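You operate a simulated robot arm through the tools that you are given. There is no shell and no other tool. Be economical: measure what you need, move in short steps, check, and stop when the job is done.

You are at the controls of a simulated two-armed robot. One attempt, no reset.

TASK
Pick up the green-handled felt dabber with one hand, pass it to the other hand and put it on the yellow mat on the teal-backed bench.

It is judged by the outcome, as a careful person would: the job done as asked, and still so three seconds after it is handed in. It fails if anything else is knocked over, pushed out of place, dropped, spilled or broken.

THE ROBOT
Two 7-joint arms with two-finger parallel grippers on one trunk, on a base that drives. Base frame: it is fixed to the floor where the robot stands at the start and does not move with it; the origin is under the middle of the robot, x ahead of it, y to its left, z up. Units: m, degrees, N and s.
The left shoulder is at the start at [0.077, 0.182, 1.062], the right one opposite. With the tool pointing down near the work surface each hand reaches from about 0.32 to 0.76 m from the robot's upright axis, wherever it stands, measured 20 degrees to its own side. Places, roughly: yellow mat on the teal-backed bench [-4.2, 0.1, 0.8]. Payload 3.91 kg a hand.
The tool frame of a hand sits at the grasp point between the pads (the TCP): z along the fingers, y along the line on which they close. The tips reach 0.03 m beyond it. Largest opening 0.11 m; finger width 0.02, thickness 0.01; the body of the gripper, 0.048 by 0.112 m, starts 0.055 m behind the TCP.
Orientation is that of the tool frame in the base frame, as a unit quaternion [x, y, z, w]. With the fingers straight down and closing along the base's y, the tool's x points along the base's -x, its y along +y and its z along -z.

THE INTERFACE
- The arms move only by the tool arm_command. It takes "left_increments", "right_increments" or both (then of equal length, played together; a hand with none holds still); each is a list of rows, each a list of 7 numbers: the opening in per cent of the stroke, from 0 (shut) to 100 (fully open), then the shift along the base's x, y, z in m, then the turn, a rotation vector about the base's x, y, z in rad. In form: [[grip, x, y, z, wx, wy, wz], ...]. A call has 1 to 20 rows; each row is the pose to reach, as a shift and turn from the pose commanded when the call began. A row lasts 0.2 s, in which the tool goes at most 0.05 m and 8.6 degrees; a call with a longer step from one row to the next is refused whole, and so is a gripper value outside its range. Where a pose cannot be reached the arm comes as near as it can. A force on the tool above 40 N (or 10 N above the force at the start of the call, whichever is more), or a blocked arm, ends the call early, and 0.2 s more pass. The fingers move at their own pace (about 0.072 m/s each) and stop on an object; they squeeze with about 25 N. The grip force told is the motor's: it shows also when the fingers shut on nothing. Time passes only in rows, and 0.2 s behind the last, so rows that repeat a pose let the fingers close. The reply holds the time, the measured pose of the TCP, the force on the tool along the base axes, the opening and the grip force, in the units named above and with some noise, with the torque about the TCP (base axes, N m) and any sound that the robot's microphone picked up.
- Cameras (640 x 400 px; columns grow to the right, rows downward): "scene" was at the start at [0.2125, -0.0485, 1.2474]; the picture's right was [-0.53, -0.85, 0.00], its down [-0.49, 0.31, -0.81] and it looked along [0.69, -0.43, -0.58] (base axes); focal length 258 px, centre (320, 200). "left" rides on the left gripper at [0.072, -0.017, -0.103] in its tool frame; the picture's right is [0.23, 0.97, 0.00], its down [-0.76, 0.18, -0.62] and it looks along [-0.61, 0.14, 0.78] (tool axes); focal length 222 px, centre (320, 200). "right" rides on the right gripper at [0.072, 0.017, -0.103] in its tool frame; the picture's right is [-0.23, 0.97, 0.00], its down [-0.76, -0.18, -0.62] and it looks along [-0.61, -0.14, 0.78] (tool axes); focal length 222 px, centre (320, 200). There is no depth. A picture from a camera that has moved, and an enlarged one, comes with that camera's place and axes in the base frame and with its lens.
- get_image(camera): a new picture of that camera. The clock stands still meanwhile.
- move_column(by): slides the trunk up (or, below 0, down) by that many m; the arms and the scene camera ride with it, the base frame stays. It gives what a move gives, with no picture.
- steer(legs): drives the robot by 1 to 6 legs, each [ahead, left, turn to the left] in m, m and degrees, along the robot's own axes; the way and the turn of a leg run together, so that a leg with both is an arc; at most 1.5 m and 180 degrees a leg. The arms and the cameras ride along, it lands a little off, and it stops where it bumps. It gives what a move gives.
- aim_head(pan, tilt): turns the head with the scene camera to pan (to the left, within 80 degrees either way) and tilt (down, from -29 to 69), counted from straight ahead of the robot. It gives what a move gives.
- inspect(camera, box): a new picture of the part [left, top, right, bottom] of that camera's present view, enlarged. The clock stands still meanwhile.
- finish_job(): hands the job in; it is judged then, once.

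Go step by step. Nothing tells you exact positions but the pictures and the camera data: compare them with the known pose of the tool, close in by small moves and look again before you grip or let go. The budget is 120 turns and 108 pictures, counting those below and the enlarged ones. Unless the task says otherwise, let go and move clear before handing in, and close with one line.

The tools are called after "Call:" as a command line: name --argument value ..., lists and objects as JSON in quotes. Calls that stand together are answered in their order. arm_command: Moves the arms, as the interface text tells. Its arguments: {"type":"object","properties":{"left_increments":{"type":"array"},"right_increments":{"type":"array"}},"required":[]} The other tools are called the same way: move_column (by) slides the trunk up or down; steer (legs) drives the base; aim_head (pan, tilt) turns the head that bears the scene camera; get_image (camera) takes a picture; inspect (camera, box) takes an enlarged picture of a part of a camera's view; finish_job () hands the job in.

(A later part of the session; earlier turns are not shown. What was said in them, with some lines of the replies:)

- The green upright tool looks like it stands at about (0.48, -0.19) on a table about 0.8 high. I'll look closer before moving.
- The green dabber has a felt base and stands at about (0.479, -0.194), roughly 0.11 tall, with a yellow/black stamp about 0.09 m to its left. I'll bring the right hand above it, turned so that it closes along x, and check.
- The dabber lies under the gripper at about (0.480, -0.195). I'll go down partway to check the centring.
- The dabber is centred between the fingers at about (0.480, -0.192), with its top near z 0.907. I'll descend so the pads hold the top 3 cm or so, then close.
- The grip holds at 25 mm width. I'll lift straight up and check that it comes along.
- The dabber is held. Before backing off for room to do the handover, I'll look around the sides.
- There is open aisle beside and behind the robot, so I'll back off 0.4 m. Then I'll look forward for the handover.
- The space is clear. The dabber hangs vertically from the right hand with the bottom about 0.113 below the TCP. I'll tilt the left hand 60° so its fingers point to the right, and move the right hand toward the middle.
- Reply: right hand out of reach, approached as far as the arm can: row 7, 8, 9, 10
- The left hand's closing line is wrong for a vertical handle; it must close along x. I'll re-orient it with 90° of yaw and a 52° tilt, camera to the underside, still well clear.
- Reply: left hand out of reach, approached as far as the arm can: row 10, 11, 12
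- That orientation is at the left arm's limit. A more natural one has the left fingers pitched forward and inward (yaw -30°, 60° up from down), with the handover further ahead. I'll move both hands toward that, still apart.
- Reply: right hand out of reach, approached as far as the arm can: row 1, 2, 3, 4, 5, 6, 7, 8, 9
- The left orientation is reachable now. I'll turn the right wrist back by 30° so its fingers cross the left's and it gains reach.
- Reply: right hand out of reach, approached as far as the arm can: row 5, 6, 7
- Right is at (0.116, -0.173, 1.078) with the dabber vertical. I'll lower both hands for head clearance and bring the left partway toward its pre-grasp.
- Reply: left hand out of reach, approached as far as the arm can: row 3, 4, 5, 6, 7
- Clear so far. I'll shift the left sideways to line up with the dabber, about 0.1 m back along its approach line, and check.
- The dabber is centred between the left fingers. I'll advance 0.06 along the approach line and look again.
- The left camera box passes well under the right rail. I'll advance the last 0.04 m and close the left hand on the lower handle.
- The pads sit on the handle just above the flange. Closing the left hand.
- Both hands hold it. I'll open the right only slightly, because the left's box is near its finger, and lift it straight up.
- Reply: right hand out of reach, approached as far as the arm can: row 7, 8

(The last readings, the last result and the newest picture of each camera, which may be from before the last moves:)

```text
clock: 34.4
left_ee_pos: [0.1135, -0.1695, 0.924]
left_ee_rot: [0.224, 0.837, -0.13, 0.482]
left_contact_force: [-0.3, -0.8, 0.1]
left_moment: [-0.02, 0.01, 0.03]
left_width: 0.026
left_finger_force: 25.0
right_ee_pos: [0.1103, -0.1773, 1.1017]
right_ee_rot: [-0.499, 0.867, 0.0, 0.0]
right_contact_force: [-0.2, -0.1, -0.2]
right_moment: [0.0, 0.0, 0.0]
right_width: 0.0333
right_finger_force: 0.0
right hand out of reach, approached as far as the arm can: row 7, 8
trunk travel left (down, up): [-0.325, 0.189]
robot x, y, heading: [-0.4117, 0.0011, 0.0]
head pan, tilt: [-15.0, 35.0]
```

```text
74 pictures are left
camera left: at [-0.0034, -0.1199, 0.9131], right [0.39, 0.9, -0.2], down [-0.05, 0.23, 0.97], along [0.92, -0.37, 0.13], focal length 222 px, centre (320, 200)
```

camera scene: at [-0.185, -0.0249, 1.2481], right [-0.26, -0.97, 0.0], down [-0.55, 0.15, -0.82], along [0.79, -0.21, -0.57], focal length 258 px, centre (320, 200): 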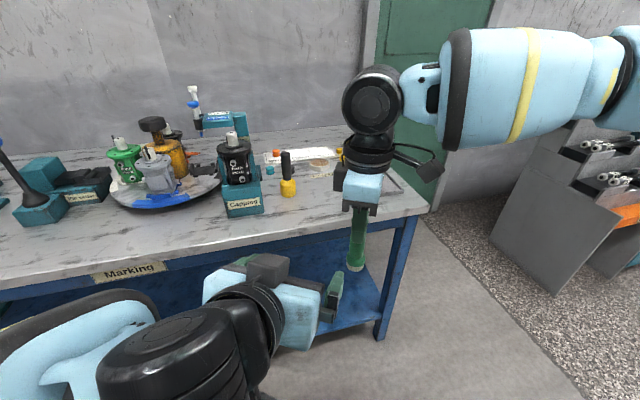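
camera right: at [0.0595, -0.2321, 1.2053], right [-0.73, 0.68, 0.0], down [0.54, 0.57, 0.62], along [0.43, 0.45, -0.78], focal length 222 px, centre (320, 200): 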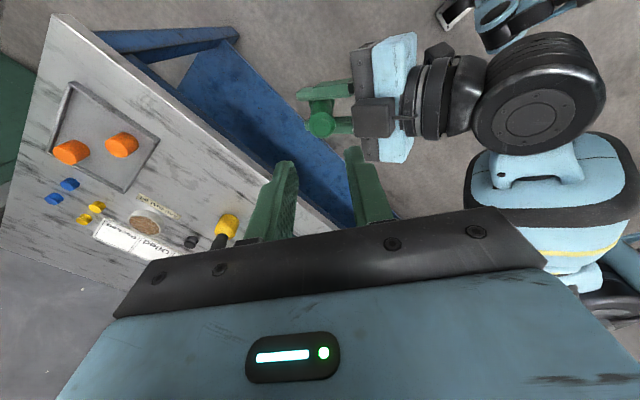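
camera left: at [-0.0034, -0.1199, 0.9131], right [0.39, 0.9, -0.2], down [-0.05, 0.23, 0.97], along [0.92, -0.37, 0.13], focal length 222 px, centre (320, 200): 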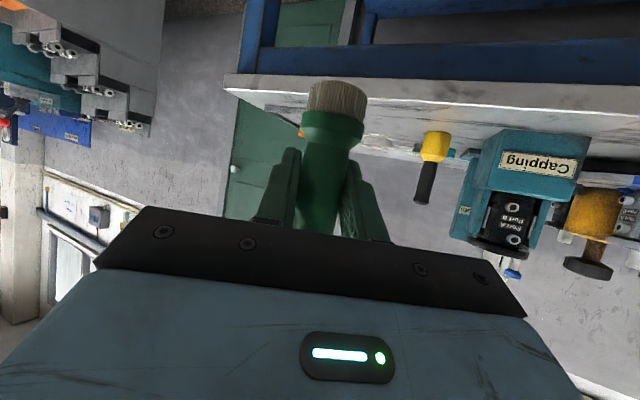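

The handover worked: the left holds the dabber upright, bottom about 0.058 below its TCP. I'll move the right hand aside, back off a little more, and turn partway to view the route.

Call:
arm_command --left_increments '[[0, 0, 0.02, 0.02, 0, 0, 0], [0, -0.02, 0.04, 0.04, 0, 0, 0], [0, -0.03, 0.06, 0.06, 0, 0, 0], [0, -0.03, 0.09, 0.08, 0, 0, 0], [0, -0.03, 0.12, 0.1, 0, 0, 0], [0, -0.03, 0.12, 0.1, 0, 0, 0]]' --right_increments '[[30, 0, -0.04, 0, 0, 0, 0], [30, 0, -0.08, 0, 0, 0, 0], [30, -0.02, -0.12, 0, 0, 0, 0], [30, -0.05, -0.16, 0, 0, 0, 0], [30, -0.08, -0.18, 0, 0, 0, 0], [30, -0.08, -0.18, 0, 0, 0, 0]]'

Call:
steer --legs '[[-0.25, 0, 0], [0, 0, 90]]'

Call:
aim_head --pan 70 --tilt 20

Call:
get_image --camera "scene"

```text
clock: 35.8
left_ee_pos: [0.0849, -0.0491, 1.0216]
left_ee_rot: [0.226, 0.836, -0.13, 0.482]
left_contact_force: [-1.0, -0.4, -0.2]
left_moment: [0.0, 0.0, 0.01]
left_width: 0.0258
left_finger_force: 24.9
right_ee_pos: [0.0318, -0.3617, 1.1018]
right_ee_rot: [-0.499, 0.867, 0.001, 0.0]
right_contact_force: [0.4, 0.3, 0.4]
right_moment: [-0.01, 0.01, -0.01]
right_width: 0.0332
right_finger_force: 0.2
trunk travel left (down, up): [-0.325, 0.189]
robot x, y, heading: [-0.4066, 0.0009, 0.1]
head pan, tilt: [-15.0, 35.0]
```

```text
clock: 41.5
left_ee_pos: [-0.6193, 0.4921, 1.0221]
left_ee_rot: [-0.439, 0.747, 0.254, 0.43]
left_contact_force: [0.4, 0.3, -1.0]
left_moment: [-0.01, 0.01, -0.03]
left_width: 0.0261
left_finger_force: 25.1
right_ee_pos: [-0.307, 0.4462, 1.1017]
right_ee_rot: [0.968, -0.251, 0.0, 0.0]
right_contact_force: [-0.5, 0.1, 0.5]
right_moment: [0.0, 0.0, -0.03]
right_width: 0.0331
right_finger_force: 0.1
trunk travel left (down, up): [-0.325, 0.189]
robot x, y, heading: [-0.6626, 0.0013, 90.7]
head pan, tilt: [-15.0, 35.0]
```

```text
clock: 43.1
left_ee_pos: [-0.619, 0.4934, 1.0237]
left_ee_rot: [-0.439, 0.746, 0.254, 0.43]
left_contact_force: [0.1, -0.6, -0.6]
left_moment: [-0.04, -0.01, 0.0]
left_width: 0.0258
left_finger_force: 25.2
right_ee_pos: [-0.308, 0.4452, 1.1012]
right_ee_rot: [0.968, -0.252, 0.0, 0.0]
right_contact_force: [-0.3, -0.1, 0.6]
right_moment: [0.02, -0.02, 0.01]
right_width: 0.0329
right_finger_force: 0.1
trunk travel left (down, up): [-0.325, 0.189]
robot x, y, heading: [-0.6572, 0.0009, 90.6]
head pan, tilt: [70.0, 20.0]
```

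```text
73 pictures are left
camera scene: at [-0.7515, 0.1675, 1.2719], right [0.33, 0.94, 0.0], down [0.32, -0.11, -0.94], along [-0.89, 0.31, -0.34], focal length 258 px, centre (320, 200)
```

scene: 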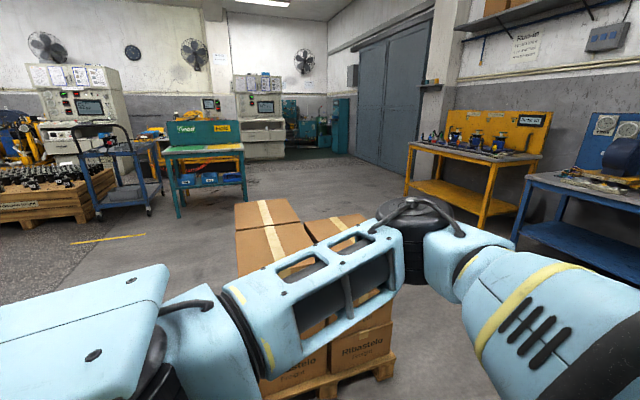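

I see the teal-backed bench ahead (around x -3.6 to -4.4) with a pallet of boxes between us on the +y side. I'll turn the rest of the way and look forward before going round it on the -y side.

Call:
steer --legs '[[0, 0, 89.5]]'

Call:
aim_head --pan 35 --tilt 25

Call:
get_image --camera "scene"

Call:
aim_head --pan -5 --tilt 25

Call:
get_image --camera "scene"

```text
clock: 47.3
left_ee_pos: [-1.1522, 0.047, 1.0217]
left_ee_rot: [0.837, -0.221, -0.484, -0.127]
left_contact_force: [-0.9, 0.0, -1.7]
left_moment: [0.0, 0.0, 0.0]
left_width: 0.026
left_finger_force: 25.1
right_ee_pos: [-1.1012, 0.3563, 1.0995]
right_ee_rot: [0.864, 0.503, 0.0, 0.0]
right_contact_force: [0.1, -0.3, 0.7]
right_moment: [-0.01, 0.0, -0.01]
right_width: 0.0329
right_finger_force: 0.0
trunk travel left (down, up): [-0.325, 0.189]
robot x, y, heading: [-0.6596, 0.0025, -179.6]
head pan, tilt: [70.0, 20.0]
```

```text
clock: 48.3
left_ee_pos: [-1.1525, 0.0462, 1.0216]
left_ee_rot: [0.837, -0.222, -0.483, -0.128]
left_contact_force: [1.0, -0.2, -1.0]
left_moment: [-0.02, -0.02, 0.02]
left_width: 0.0262
left_finger_force: 24.7
right_ee_pos: [-1.1027, 0.3569, 1.1013]
right_ee_rot: [0.864, 0.503, 0.0, 0.0]
right_contact_force: [-0.4, -0.2, 0.5]
right_moment: [-0.01, -0.01, 0.01]
right_width: 0.0333
right_finger_force: 0.1
trunk travel left (down, up): [-0.325, 0.189]
robot x, y, heading: [-0.6573, 0.0006, -179.7]
head pan, tilt: [35.0, 25.0]
```

```text
72 pictures are left
camera scene: at [-0.8751, -0.0562, 1.2638], right [-0.58, 0.81, 0.0], down [0.34, 0.25, -0.91], along [-0.74, -0.53, -0.42], focal length 258 px, centre (320, 200)
```

scene: 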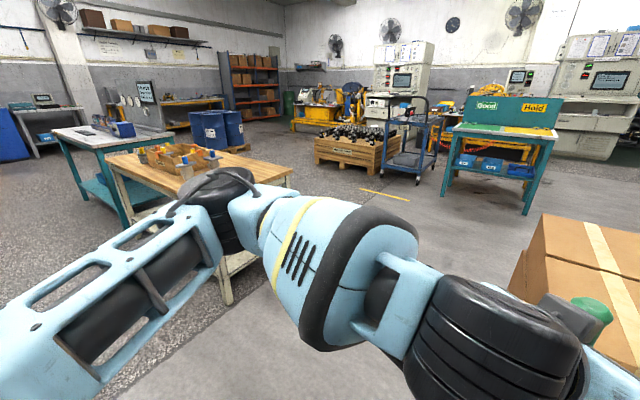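

```text
clock: 49.4
left_ee_pos: [-1.1519, 0.0466, 1.0231]
left_ee_rot: [0.837, -0.221, -0.484, -0.127]
left_contact_force: [-0.9, -0.2, -0.8]
left_moment: [0.0, 0.03, 0.01]
left_width: 0.0258
left_finger_force: 24.9
right_ee_pos: [-1.1012, 0.3566, 1.1009]
right_ee_rot: [0.864, 0.503, 0.0, 0.0]
right_contact_force: [-0.8, 0.2, -0.1]
right_moment: [-0.02, -0.01, 0.02]
right_width: 0.0331
right_finger_force: 0.1
trunk travel left (down, up): [-0.325, 0.189]
robot x, y, heading: [-0.6629, 0.0007, -179.6]
head pan, tilt: [-5.0, 25.0]
```

```text
71 pictures are left
camera scene: at [-0.8919, 0.0045, 1.2638], right [0.08, 1.0, 0.0], down [0.42, -0.03, -0.91], along [-0.9, 0.07, -0.42], focal length 258 px, centre (320, 200)
```

scene: 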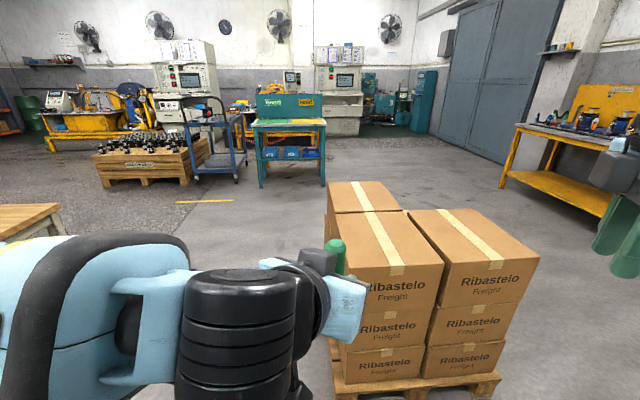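

The bench front is near x = -4.0 and spans y from about -0.5 to 0.3, with the yellow mat on its right under "Hold". A wooden bench is on the left and the boxes on the right, so I'll take the middle at y ≈ -0.4.

Call:
steer --legs '[[0, 0.4, 0], [0.5, 0, 0]]'

Call:
aim_head --pan 45 --tilt 30

Call:
get_image --camera "scene"

Call:
aim_head --pan -30 --tilt 30

Call:
get_image --camera "scene"

```text
clock: 55.9
left_ee_pos: [-1.6547, -0.362, 1.0221]
left_ee_rot: [0.839, -0.213, -0.485, -0.123]
left_contact_force: [0.4, -0.1, -1.1]
left_moment: [0.02, 0.0, 0.02]
left_width: 0.0262
left_finger_force: 25.5
right_ee_pos: [-1.61, -0.0491, 1.1012]
right_ee_rot: [0.859, 0.511, 0.001, 0.0]
right_contact_force: [-1.4, 0.7, -0.1]
right_moment: [-0.02, -0.02, 0.02]
right_width: 0.0329
right_finger_force: 0.0
trunk travel left (down, up): [-0.325, 0.189]
robot x, y, heading: [-1.162, -0.3966, -178.5]
head pan, tilt: [-5.0, 25.0]
```

```text
clock: 57.1
left_ee_pos: [-1.6542, -0.3608, 1.0221]
left_ee_rot: [0.839, -0.213, -0.485, -0.122]
left_contact_force: [-0.2, -0.4, -1.0]
left_moment: [-0.04, 0.01, -0.03]
left_width: 0.0259
left_finger_force: 25.1
right_ee_pos: [-1.6086, -0.0489, 1.1014]
right_ee_rot: [0.86, 0.511, 0.0, -0.001]
right_contact_force: [0.3, 0.0, 0.5]
right_moment: [0.01, 0.01, -0.01]
right_width: 0.0331
right_finger_force: 0.0
trunk travel left (down, up): [-0.325, 0.189]
robot x, y, heading: [-1.1665, -0.3992, -178.5]
head pan, tilt: [45.0, 30.0]
```

```text
70 pictures are left
camera scene: at [-1.3638, -0.4692, 1.2558], right [-0.72, 0.69, 0.0], down [0.34, 0.36, -0.87], along [-0.6, -0.63, -0.5], focal length 258 px, centre (320, 200)
```

scene: 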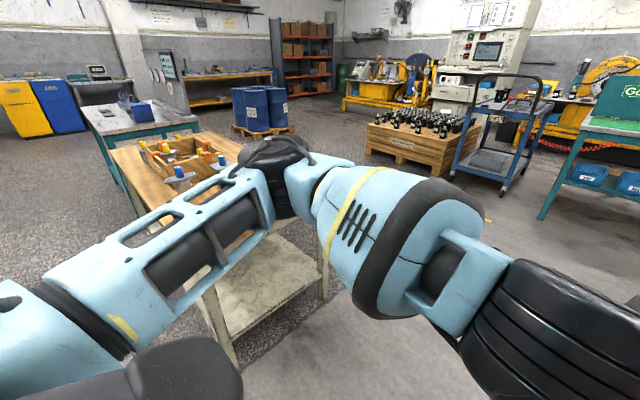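

```text
clock: 58.5
left_ee_pos: [-1.6554, -0.3614, 1.022]
left_ee_rot: [0.839, -0.214, -0.485, -0.123]
left_contact_force: [0.0, 0.1, -0.3]
left_moment: [-0.02, 0.0, 0.0]
left_width: 0.0258
left_finger_force: 25.1
right_ee_pos: [-1.6094, -0.0495, 1.1026]
right_ee_rot: [0.859, 0.511, 0.0, -0.001]
right_contact_force: [0.8, -0.7, -0.2]
right_moment: [-0.01, 0.0, 0.01]
right_width: 0.033
right_finger_force: 0.0
trunk travel left (down, up): [-0.325, 0.189]
robot x, y, heading: [-1.1622, -0.3981, -178.6]
head pan, tilt: [-30.0, 30.0]
```

```text
69 pictures are left
camera scene: at [-1.3809, -0.3605, 1.2558], right [0.48, 0.88, 0.0], down [0.44, -0.24, -0.87], along [-0.76, 0.41, -0.5], focal length 258 px, centre (320, 200)
```

scene: 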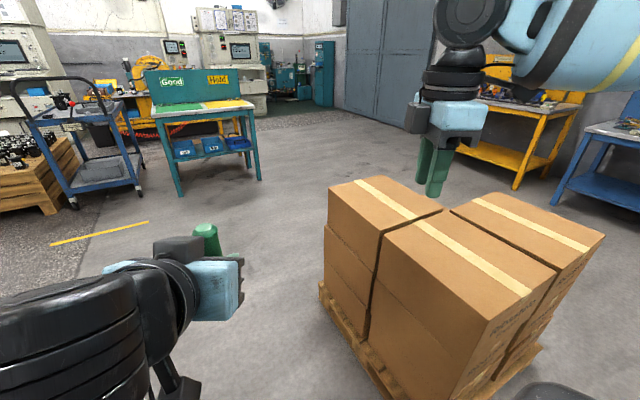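

The corridor is clear on both sides. I'll drive on past the boxes and shift right in front of the teal bench, stopping well short of it.

Call:
steer --legs '[[1.4, 0, -1.4], [0.35, 0, 0], [0, -0.6, 0]]'

Call:
aim_head --pan 0 --tilt 30

Call:
get_image --camera "scene"

```text
clock: 72.7
left_ee_pos: [-3.4184, 0.1769, 1.0229]
left_ee_rot: [0.841, -0.208, -0.485, -0.12]
left_contact_force: [0.5, -0.4, -1.2]
left_moment: [-0.01, -0.01, 0.02]
left_width: 0.0261
left_finger_force: 24.7
right_ee_pos: [-3.378, 0.4895, 1.1025]
right_ee_rot: [0.856, 0.516, 0.0, 0.0]
right_contact_force: [1.1, 1.1, -0.6]
right_moment: [0.02, -0.02, -0.03]
right_width: 0.0331
right_finger_force: 0.1
trunk travel left (down, up): [-0.325, 0.189]
robot x, y, heading: [-2.9254, 0.1474, -177.5]
head pan, tilt: [-30.0, 30.0]
```

```text
clock: 73.6
left_ee_pos: [-3.4192, 0.1778, 1.0231]
left_ee_rot: [0.841, -0.209, -0.485, -0.12]
left_contact_force: [-0.7, 1.0, -1.5]
left_moment: [0.03, -0.03, -0.02]
left_width: 0.0261
left_finger_force: 24.9
right_ee_pos: [-3.3781, 0.4905, 1.1027]
right_ee_rot: [0.857, 0.516, 0.001, -0.001]
right_contact_force: [0.2, -0.4, -0.8]
right_moment: [-0.05, 0.02, 0.02]
right_width: 0.0331
right_finger_force: 0.1
trunk travel left (down, up): [-0.325, 0.189]
robot x, y, heading: [-2.9288, 0.1481, -178.0]
head pan, tilt: [0.0, 30.0]
```

```text
68 pictures are left
camera scene: at [-3.1557, 0.1361, 1.2558], right [-0.04, 1.0, 0.0], down [0.5, 0.02, -0.87], along [-0.87, -0.03, -0.5], focal length 258 px, centre (320, 200)
```

scene: 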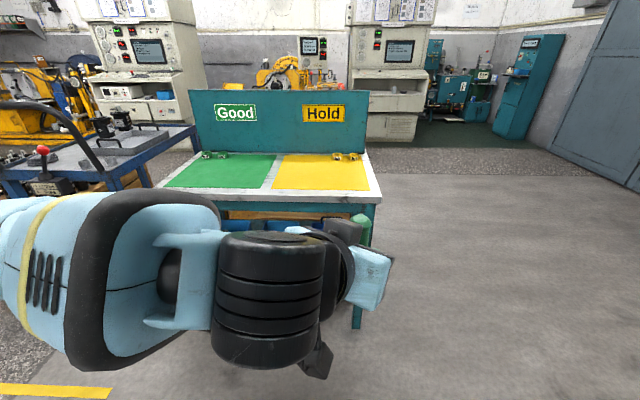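

The yellow mat spans about x -4.03 to -4.41 and y -0.08 to 0.30. Small items sit only at its back edge. I'll drive up 0.6 m, squaring the heading.

Call:
steer --legs '[[0.6, 0, -2]]'

Call:
aim_head --pan 0 --tilt 40

Call:
get_image --camera "scene"

Call:
get_image --camera "right"

Call:
get_image --camera "left"

```text
clock: 77.0
left_ee_pos: [-4.013, 0.1773, 1.0229]
left_ee_rot: [0.838, -0.22, -0.483, -0.127]
left_contact_force: [0.0, -1.0, -0.5]
left_moment: [0.01, 0.0, 0.0]
left_width: 0.0259
left_finger_force: 25.4
right_ee_pos: [-3.9633, 0.489, 1.1021]
right_ee_rot: [0.863, 0.504, 0.0, 0.0]
right_contact_force: [0.4, 0.5, 0.6]
right_moment: [0.03, -0.05, -0.01]
right_width: 0.033
right_finger_force: 0.1
trunk travel left (down, up): [-0.325, 0.189]
robot x, y, heading: [-3.5237, 0.1344, -179.3]
head pan, tilt: [0.0, 30.0]
```

```text
clock: 77.7
left_ee_pos: [-4.0132, 0.1763, 1.0234]
left_ee_rot: [0.838, -0.22, -0.483, -0.126]
left_contact_force: [0.4, -0.2, -0.7]
left_moment: [-0.01, 0.0, 0.04]
left_width: 0.0261
left_finger_force: 25.2
right_ee_pos: [-3.9621, 0.4883, 1.1009]
right_ee_rot: [0.864, 0.504, -0.001, 0.0]
right_contact_force: [0.1, 0.0, 0.2]
right_moment: [0.0, 0.02, 0.02]
right_width: 0.033
right_finger_force: 0.2
trunk travel left (down, up): [-0.325, 0.189]
robot x, y, heading: [-3.5173, 0.1325, -179.5]
head pan, tilt: [0.0, 40.0]
```

```text
67 pictures are left
camera scene: at [-3.7452, 0.1287, 1.2406], right [-0.01, 1.0, 0.0], down [0.64, 0.01, -0.77], along [-0.77, -0.01, -0.64], focal length 258 px, centre (320, 200)
```

scene: 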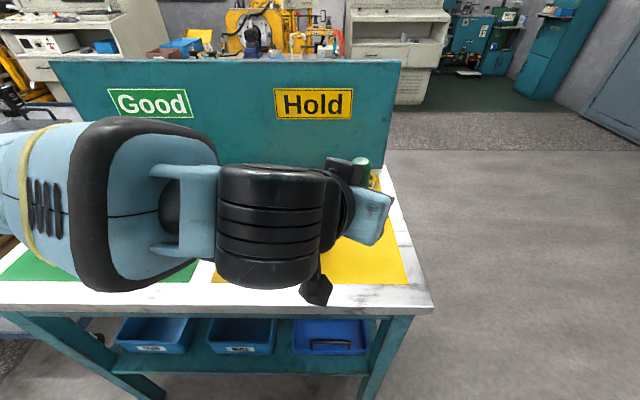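

```text
66 pictures are left
camera right: at [-3.9121, 0.543, 1.2043], right [0.74, -0.68, 0.0], down [-0.53, -0.58, 0.62], along [-0.42, -0.46, -0.78], focal length 222 px, centre (320, 200)
```

right: 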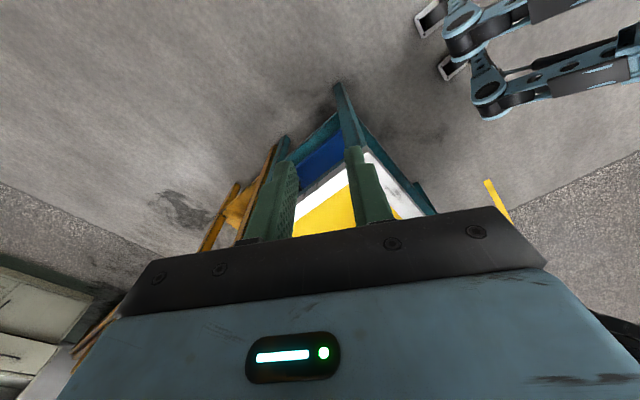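

```text
65 pictures are left
camera left: at [-3.8947, 0.1315, 1.0117], right [-0.38, -0.9, -0.2], down [0.05, -0.23, 0.97], along [-0.92, 0.36, 0.13], focal length 222 px, centre (320, 200)
```

left: 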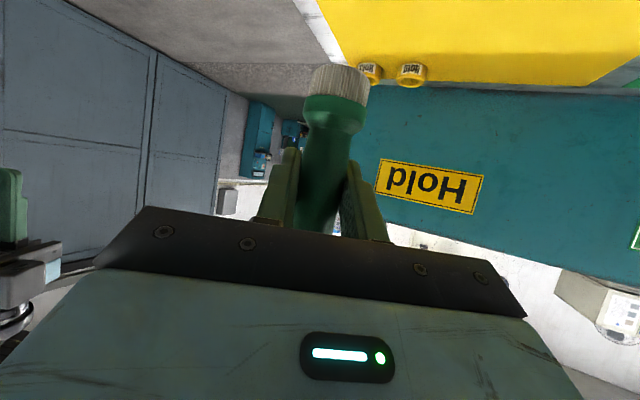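

The hand is above the bench and the mat surface is at z ≈ 0.80. I'll move over the mat's middle and lower to leave about 4 cm clearance.

Call:
arm_command --left_increments '[[0, -0.03, -0.015, 0, 0, 0, 0], [0, -0.06, -0.03, 0, 0, 0, 0], [0, -0.09, -0.045, 0, 0, 0, 0], [0, -0.12, -0.06, 0, 0, 0, 0], [0, -0.13, -0.06, -0.03, 0, 0, 0], [0, -0.13, -0.06, -0.06, 0, 0, 0], [0, -0.13, -0.06, -0.09, 0, 0, 0], [0, -0.13, -0.06, -0.12, 0, 0, 0], [0, -0.13, -0.06, -0.12, 0, 0, 0]]'

Call:
get_image --camera "scene"

Call:
get_image --camera "left"

```text
clock: 79.7
left_ee_pos: [-4.1403, 0.1194, 0.9045]
left_ee_rot: [0.837, -0.221, -0.484, -0.127]
left_contact_force: [0.1, -0.1, -1.7]
left_moment: [0.0, -0.01, 0.02]
left_width: 0.0262
left_finger_force: 25.1
right_ee_pos: [-3.9629, 0.4887, 1.102]
right_ee_rot: [0.863, 0.504, 0.0, 0.0]
right_contact_force: [0.5, 0.1, 0.2]
right_moment: [0.0, -0.01, 0.03]
right_width: 0.0328
right_finger_force: 0.1
trunk travel left (down, up): [-0.325, 0.189]
robot x, y, heading: [-3.5244, 0.1318, -179.6]
head pan, tilt: [0.0, 40.0]
```

```text
64 pictures are left
camera scene: at [-3.7451, 0.1288, 1.2405], right [-0.01, 1.0, 0.0], down [0.64, 0.01, -0.77], along [-0.77, -0.01, -0.64], focal length 258 px, centre (320, 200)
```

scene: 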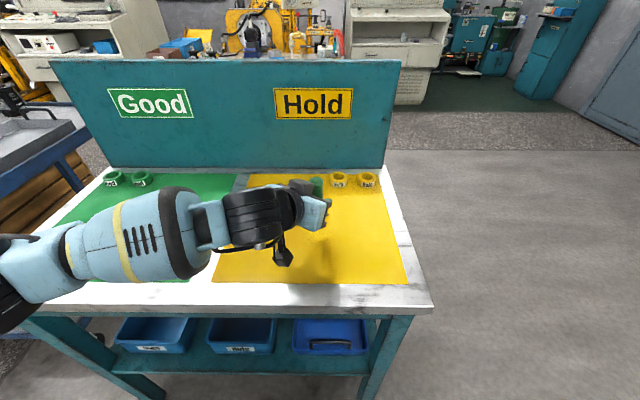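

```text
63 pictures are left
camera left: at [-4.0233, 0.073, 0.8928], right [-0.38, -0.9, -0.2], down [0.05, -0.23, 0.97], along [-0.92, 0.36, 0.13], focal length 222 px, centre (320, 200)
```

left: 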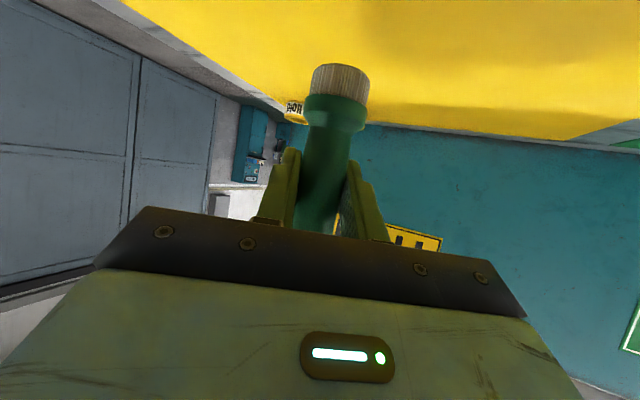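

Over the mat with the rings at the back clear. I'll lower to about 1 cm above, then step down to contact.

Call:
arm_command --left_increments '[[0, 0, 0, -0.015, 0, 0, 0], [0, 0, 0, -0.03, 0, 0, 0], [0, 0, 0, -0.034, 0, 0, 0], [0, 0, 0, -0.034, 0, 0, 0]]'

Call:
get_image --camera "left"

Call:
inspect --camera "scene" --box '[220, 160, 420, 285]'

```text
clock: 80.7
left_ee_pos: [-4.1431, 0.1192, 0.8673]
left_ee_rot: [0.838, -0.22, -0.483, -0.126]
left_contact_force: [0.8, -0.2, -1.1]
left_moment: [-0.01, 0.03, -0.03]
left_width: 0.0259
left_finger_force: 24.7
right_ee_pos: [-3.9626, 0.4893, 1.1011]
right_ee_rot: [0.864, 0.504, 0.0, 0.0]
right_contact_force: [0.6, 0.6, -0.6]
right_moment: [0.0, -0.01, 0.01]
right_width: 0.0331
right_finger_force: 0.0
trunk travel left (down, up): [-0.325, 0.189]
robot x, y, heading: [-3.5238, 0.1324, -179.9]
head pan, tilt: [0.0, 40.0]
```

```text
62 pictures are left
camera left: at [-4.0251, 0.0724, 0.8572], right [-0.38, -0.9, -0.2], down [0.05, -0.23, 0.97], along [-0.92, 0.36, 0.13], focal length 222 px, centre (320, 200)
```

left: 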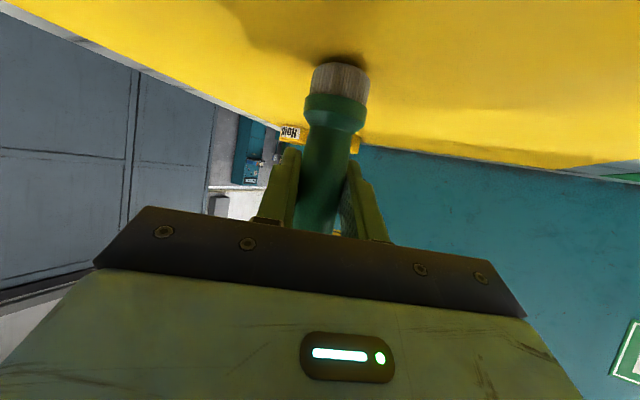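

```text
3.20 times, centred on (320, 222) of scene
camera zoom: at [-3.7453, 0.1287, 1.2405], right [-0.01, 1.0, 0.0], down [0.64, 0.01, -0.77], along [-0.77, -0.01, -0.64], focal length 827 px, centre (320, 128)
```

zoom: 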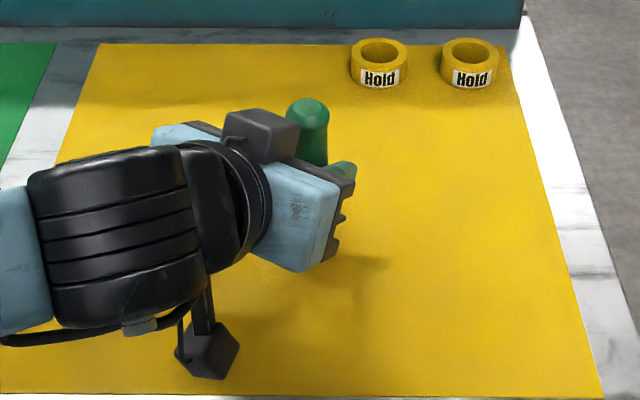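

Nearly in contact: the shadow meets the felt. I'll step down gently, watching the force.

Call:
arm_command --left_increments '[[0, 0, 0, -0.003, 0, 0, 0], [0, 0, 0, -0.006, 0, 0, 0], [0, 0, 0, -0.006, 0, 0, 0]]'

Call:
inspect --camera "left" --box '[220, 20, 460, 170]'

```text
clock: 81.5
left_ee_pos: [-4.142, 0.1184, 0.8638]
left_ee_rot: [0.838, -0.22, -0.483, -0.127]
left_contact_force: [1.1, 0.6, -0.7]
left_moment: [0.0, 0.0, -0.01]
left_width: 0.0259
left_finger_force: 24.9
right_ee_pos: [-3.963, 0.4891, 1.1011]
right_ee_rot: [0.864, 0.504, 0.0, 0.0]
right_contact_force: [-0.5, -1.0, 0.4]
right_moment: [0.03, -0.03, -0.01]
right_width: 0.0328
right_finger_force: 0.1
trunk travel left (down, up): [-0.325, 0.189]
robot x, y, heading: [-3.519, 0.1371, -179.7]
head pan, tilt: [0.0, 40.0]
```

```text
2.67 times, centred on (340, 95) of left
camera zoom: at [-4.0239, 0.0718, 0.8523], right [-0.38, -0.9, -0.2], down [0.05, -0.23, 0.97], along [-0.92, 0.36, 0.13], focal length 592 px, centre (267, 480)
```

zoom: 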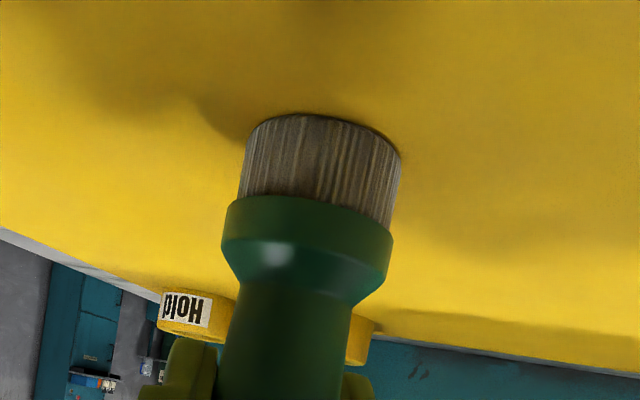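

Call:
arm_command --left_increments '[[0, 0, 0, -0.002, 0, 0, 0], [0, 0, 0, -0.004, 0, 0, 0], [0, 0, 0, -0.004, 0, 0, 0]]'

Call:
inspect --camera "left" --box '[220, 20, 460, 170]'

```text
clock: 82.3
left_ee_pos: [-4.1422, 0.1172, 0.8632]
left_ee_rot: [0.836, -0.221, -0.486, -0.127]
left_contact_force: [2.0, 0.3, 18.2]
left_moment: [0.14, -0.25, -0.12]
left_width: 0.0262
left_finger_force: 25.1
right_ee_pos: [-3.9609, 0.4888, 1.1028]
right_ee_rot: [0.864, 0.504, -0.001, 0.0]
right_contact_force: [-0.4, 0.2, 0.4]
right_moment: [-0.01, 0.02, 0.0]
right_width: 0.0332
right_finger_force: 0.1
trunk travel left (down, up): [-0.325, 0.189]
robot x, y, heading: [-3.5215, 0.1356, -179.4]
head pan, tilt: [0.0, 40.0]
```

```text
2.67 times, centred on (340, 95) of left
camera zoom: at [-4.0241, 0.0718, 0.8505], right [-0.38, -0.9, -0.2], down [0.06, -0.23, 0.97], along [-0.92, 0.36, 0.14], focal length 592 px, centre (267, 480)
```

zoom: 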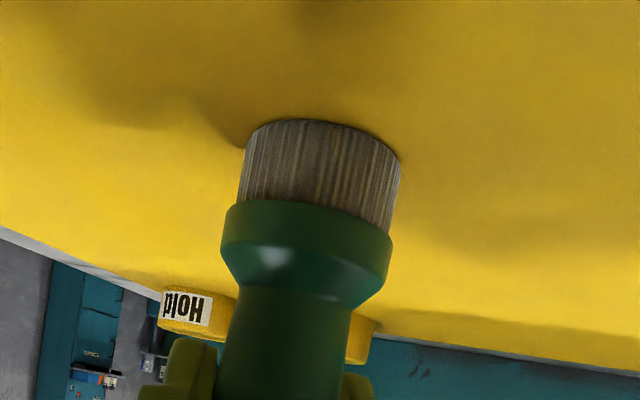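

Contact with 18 N. I'll ease off 2.5 mm, open, and check before retreating.

Call:
arm_command --left_increments '[[0, 0, 0, 0.0025, 0, 0, 0], [0, 0, 0, 0.0025, 0, 0, 0], [27, 0, 0, 0.0025, 0, 0, 0], [32, 0, 0, 0.0025, 0, 0, 0], [45, 0, 0, 0.0025, 0, 0, 0], [65, 0, 0, 0.0025, 0, 0, 0], [65, 0, 0, 0.0025, 0, 0, 0]]'

Call:
get_image --camera "left"

```text
clock: 83.9
left_ee_pos: [-4.1424, 0.1162, 0.8614]
left_ee_rot: [0.838, -0.219, -0.484, -0.126]
left_contact_force: [-0.3, -0.7, 0.1]
left_moment: [-0.04, -0.01, -0.01]
left_width: 0.0715
left_finger_force: 0.1
right_ee_pos: [-3.963, 0.4896, 1.1011]
right_ee_rot: [0.864, 0.504, 0.0, -0.001]
right_contact_force: [-0.4, 0.0, -0.5]
right_moment: [0.04, 0.0, 0.0]
right_width: 0.0329
right_finger_force: 0.1
trunk travel left (down, up): [-0.325, 0.189]
robot x, y, heading: [-3.5215, 0.1375, -179.5]
head pan, tilt: [0.0, 40.0]
```

```text
58 pictures are left
camera left: at [-4.0241, 0.071, 0.8507], right [-0.38, -0.9, -0.2], down [0.05, -0.23, 0.97], along [-0.92, 0.36, 0.13], focal length 222 px, centre (320, 200)
```

left: 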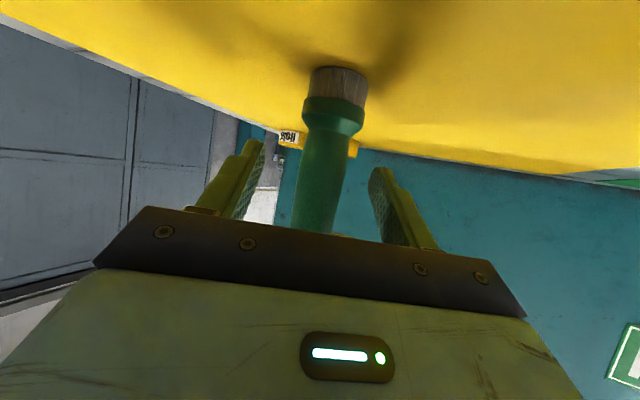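

It stands upright on its own. Backing out along the finger line, then up.

Call:
arm_command --left_increments '[[65, 0.011, -0.0065, 0.0075, 0, 0, 0], [65, 0.0225, -0.013, 0.015, 0, 0, 0], [65, 0.0375, -0.0217, 0.025, 0, 0, 0], [65, 0.06, -0.0346, 0.04, 0, 0, 0], [65, 0.0825, -0.0476, 0.055, 0, 0, 0], [65, 0.105, -0.06, 0.075, 0, 0, 0], [65, 0.115, -0.075, 0.105, 0, 0, 0], [65, 0.115, -0.09, 0.135, 0, 0, 0], [65, 0.115, -0.1, 0.16, 0, 0, 0], [65, 0.115, -0.1, 0.16, 0, 0, 0]]'

Call:
get_image --camera "scene"

```text
clock: 86.1
left_ee_pos: [-4.0269, 0.0185, 1.0192]
left_ee_rot: [0.838, -0.22, -0.483, -0.126]
left_contact_force: [0.2, 0.5, 0.4]
left_moment: [0.0, -0.01, -0.01]
left_width: 0.0714
left_finger_force: 0.0
right_ee_pos: [-3.9627, 0.4884, 1.1013]
right_ee_rot: [0.864, 0.504, 0.0, 0.0]
right_contact_force: [0.3, 0.5, -0.7]
right_moment: [0.0, -0.01, -0.02]
right_width: 0.033
right_finger_force: 0.1
trunk travel left (down, up): [-0.325, 0.189]
robot x, y, heading: [-3.5181, 0.1312, -179.6]
head pan, tilt: [0.0, 40.0]
```

```text
57 pictures are left
camera scene: at [-3.7453, 0.1286, 1.2405], right [-0.01, 1.0, 0.0], down [0.64, 0.01, -0.77], along [-0.77, -0.01, -0.64], focal length 258 px, centre (320, 200)
```

scene: 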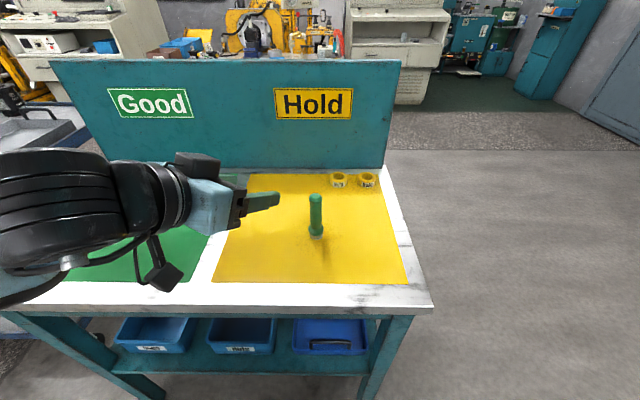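

The dabber stands upright well inside the yellow mat, both hands are clear and nothing else has moved. I'm handing in.

Call:
finish_job

```text
The job is handed in.
```

The green-handled felt dabber was picked up with the right hand, passed to the left, and now stands upright on the yellow mat of the teal-backed bench.
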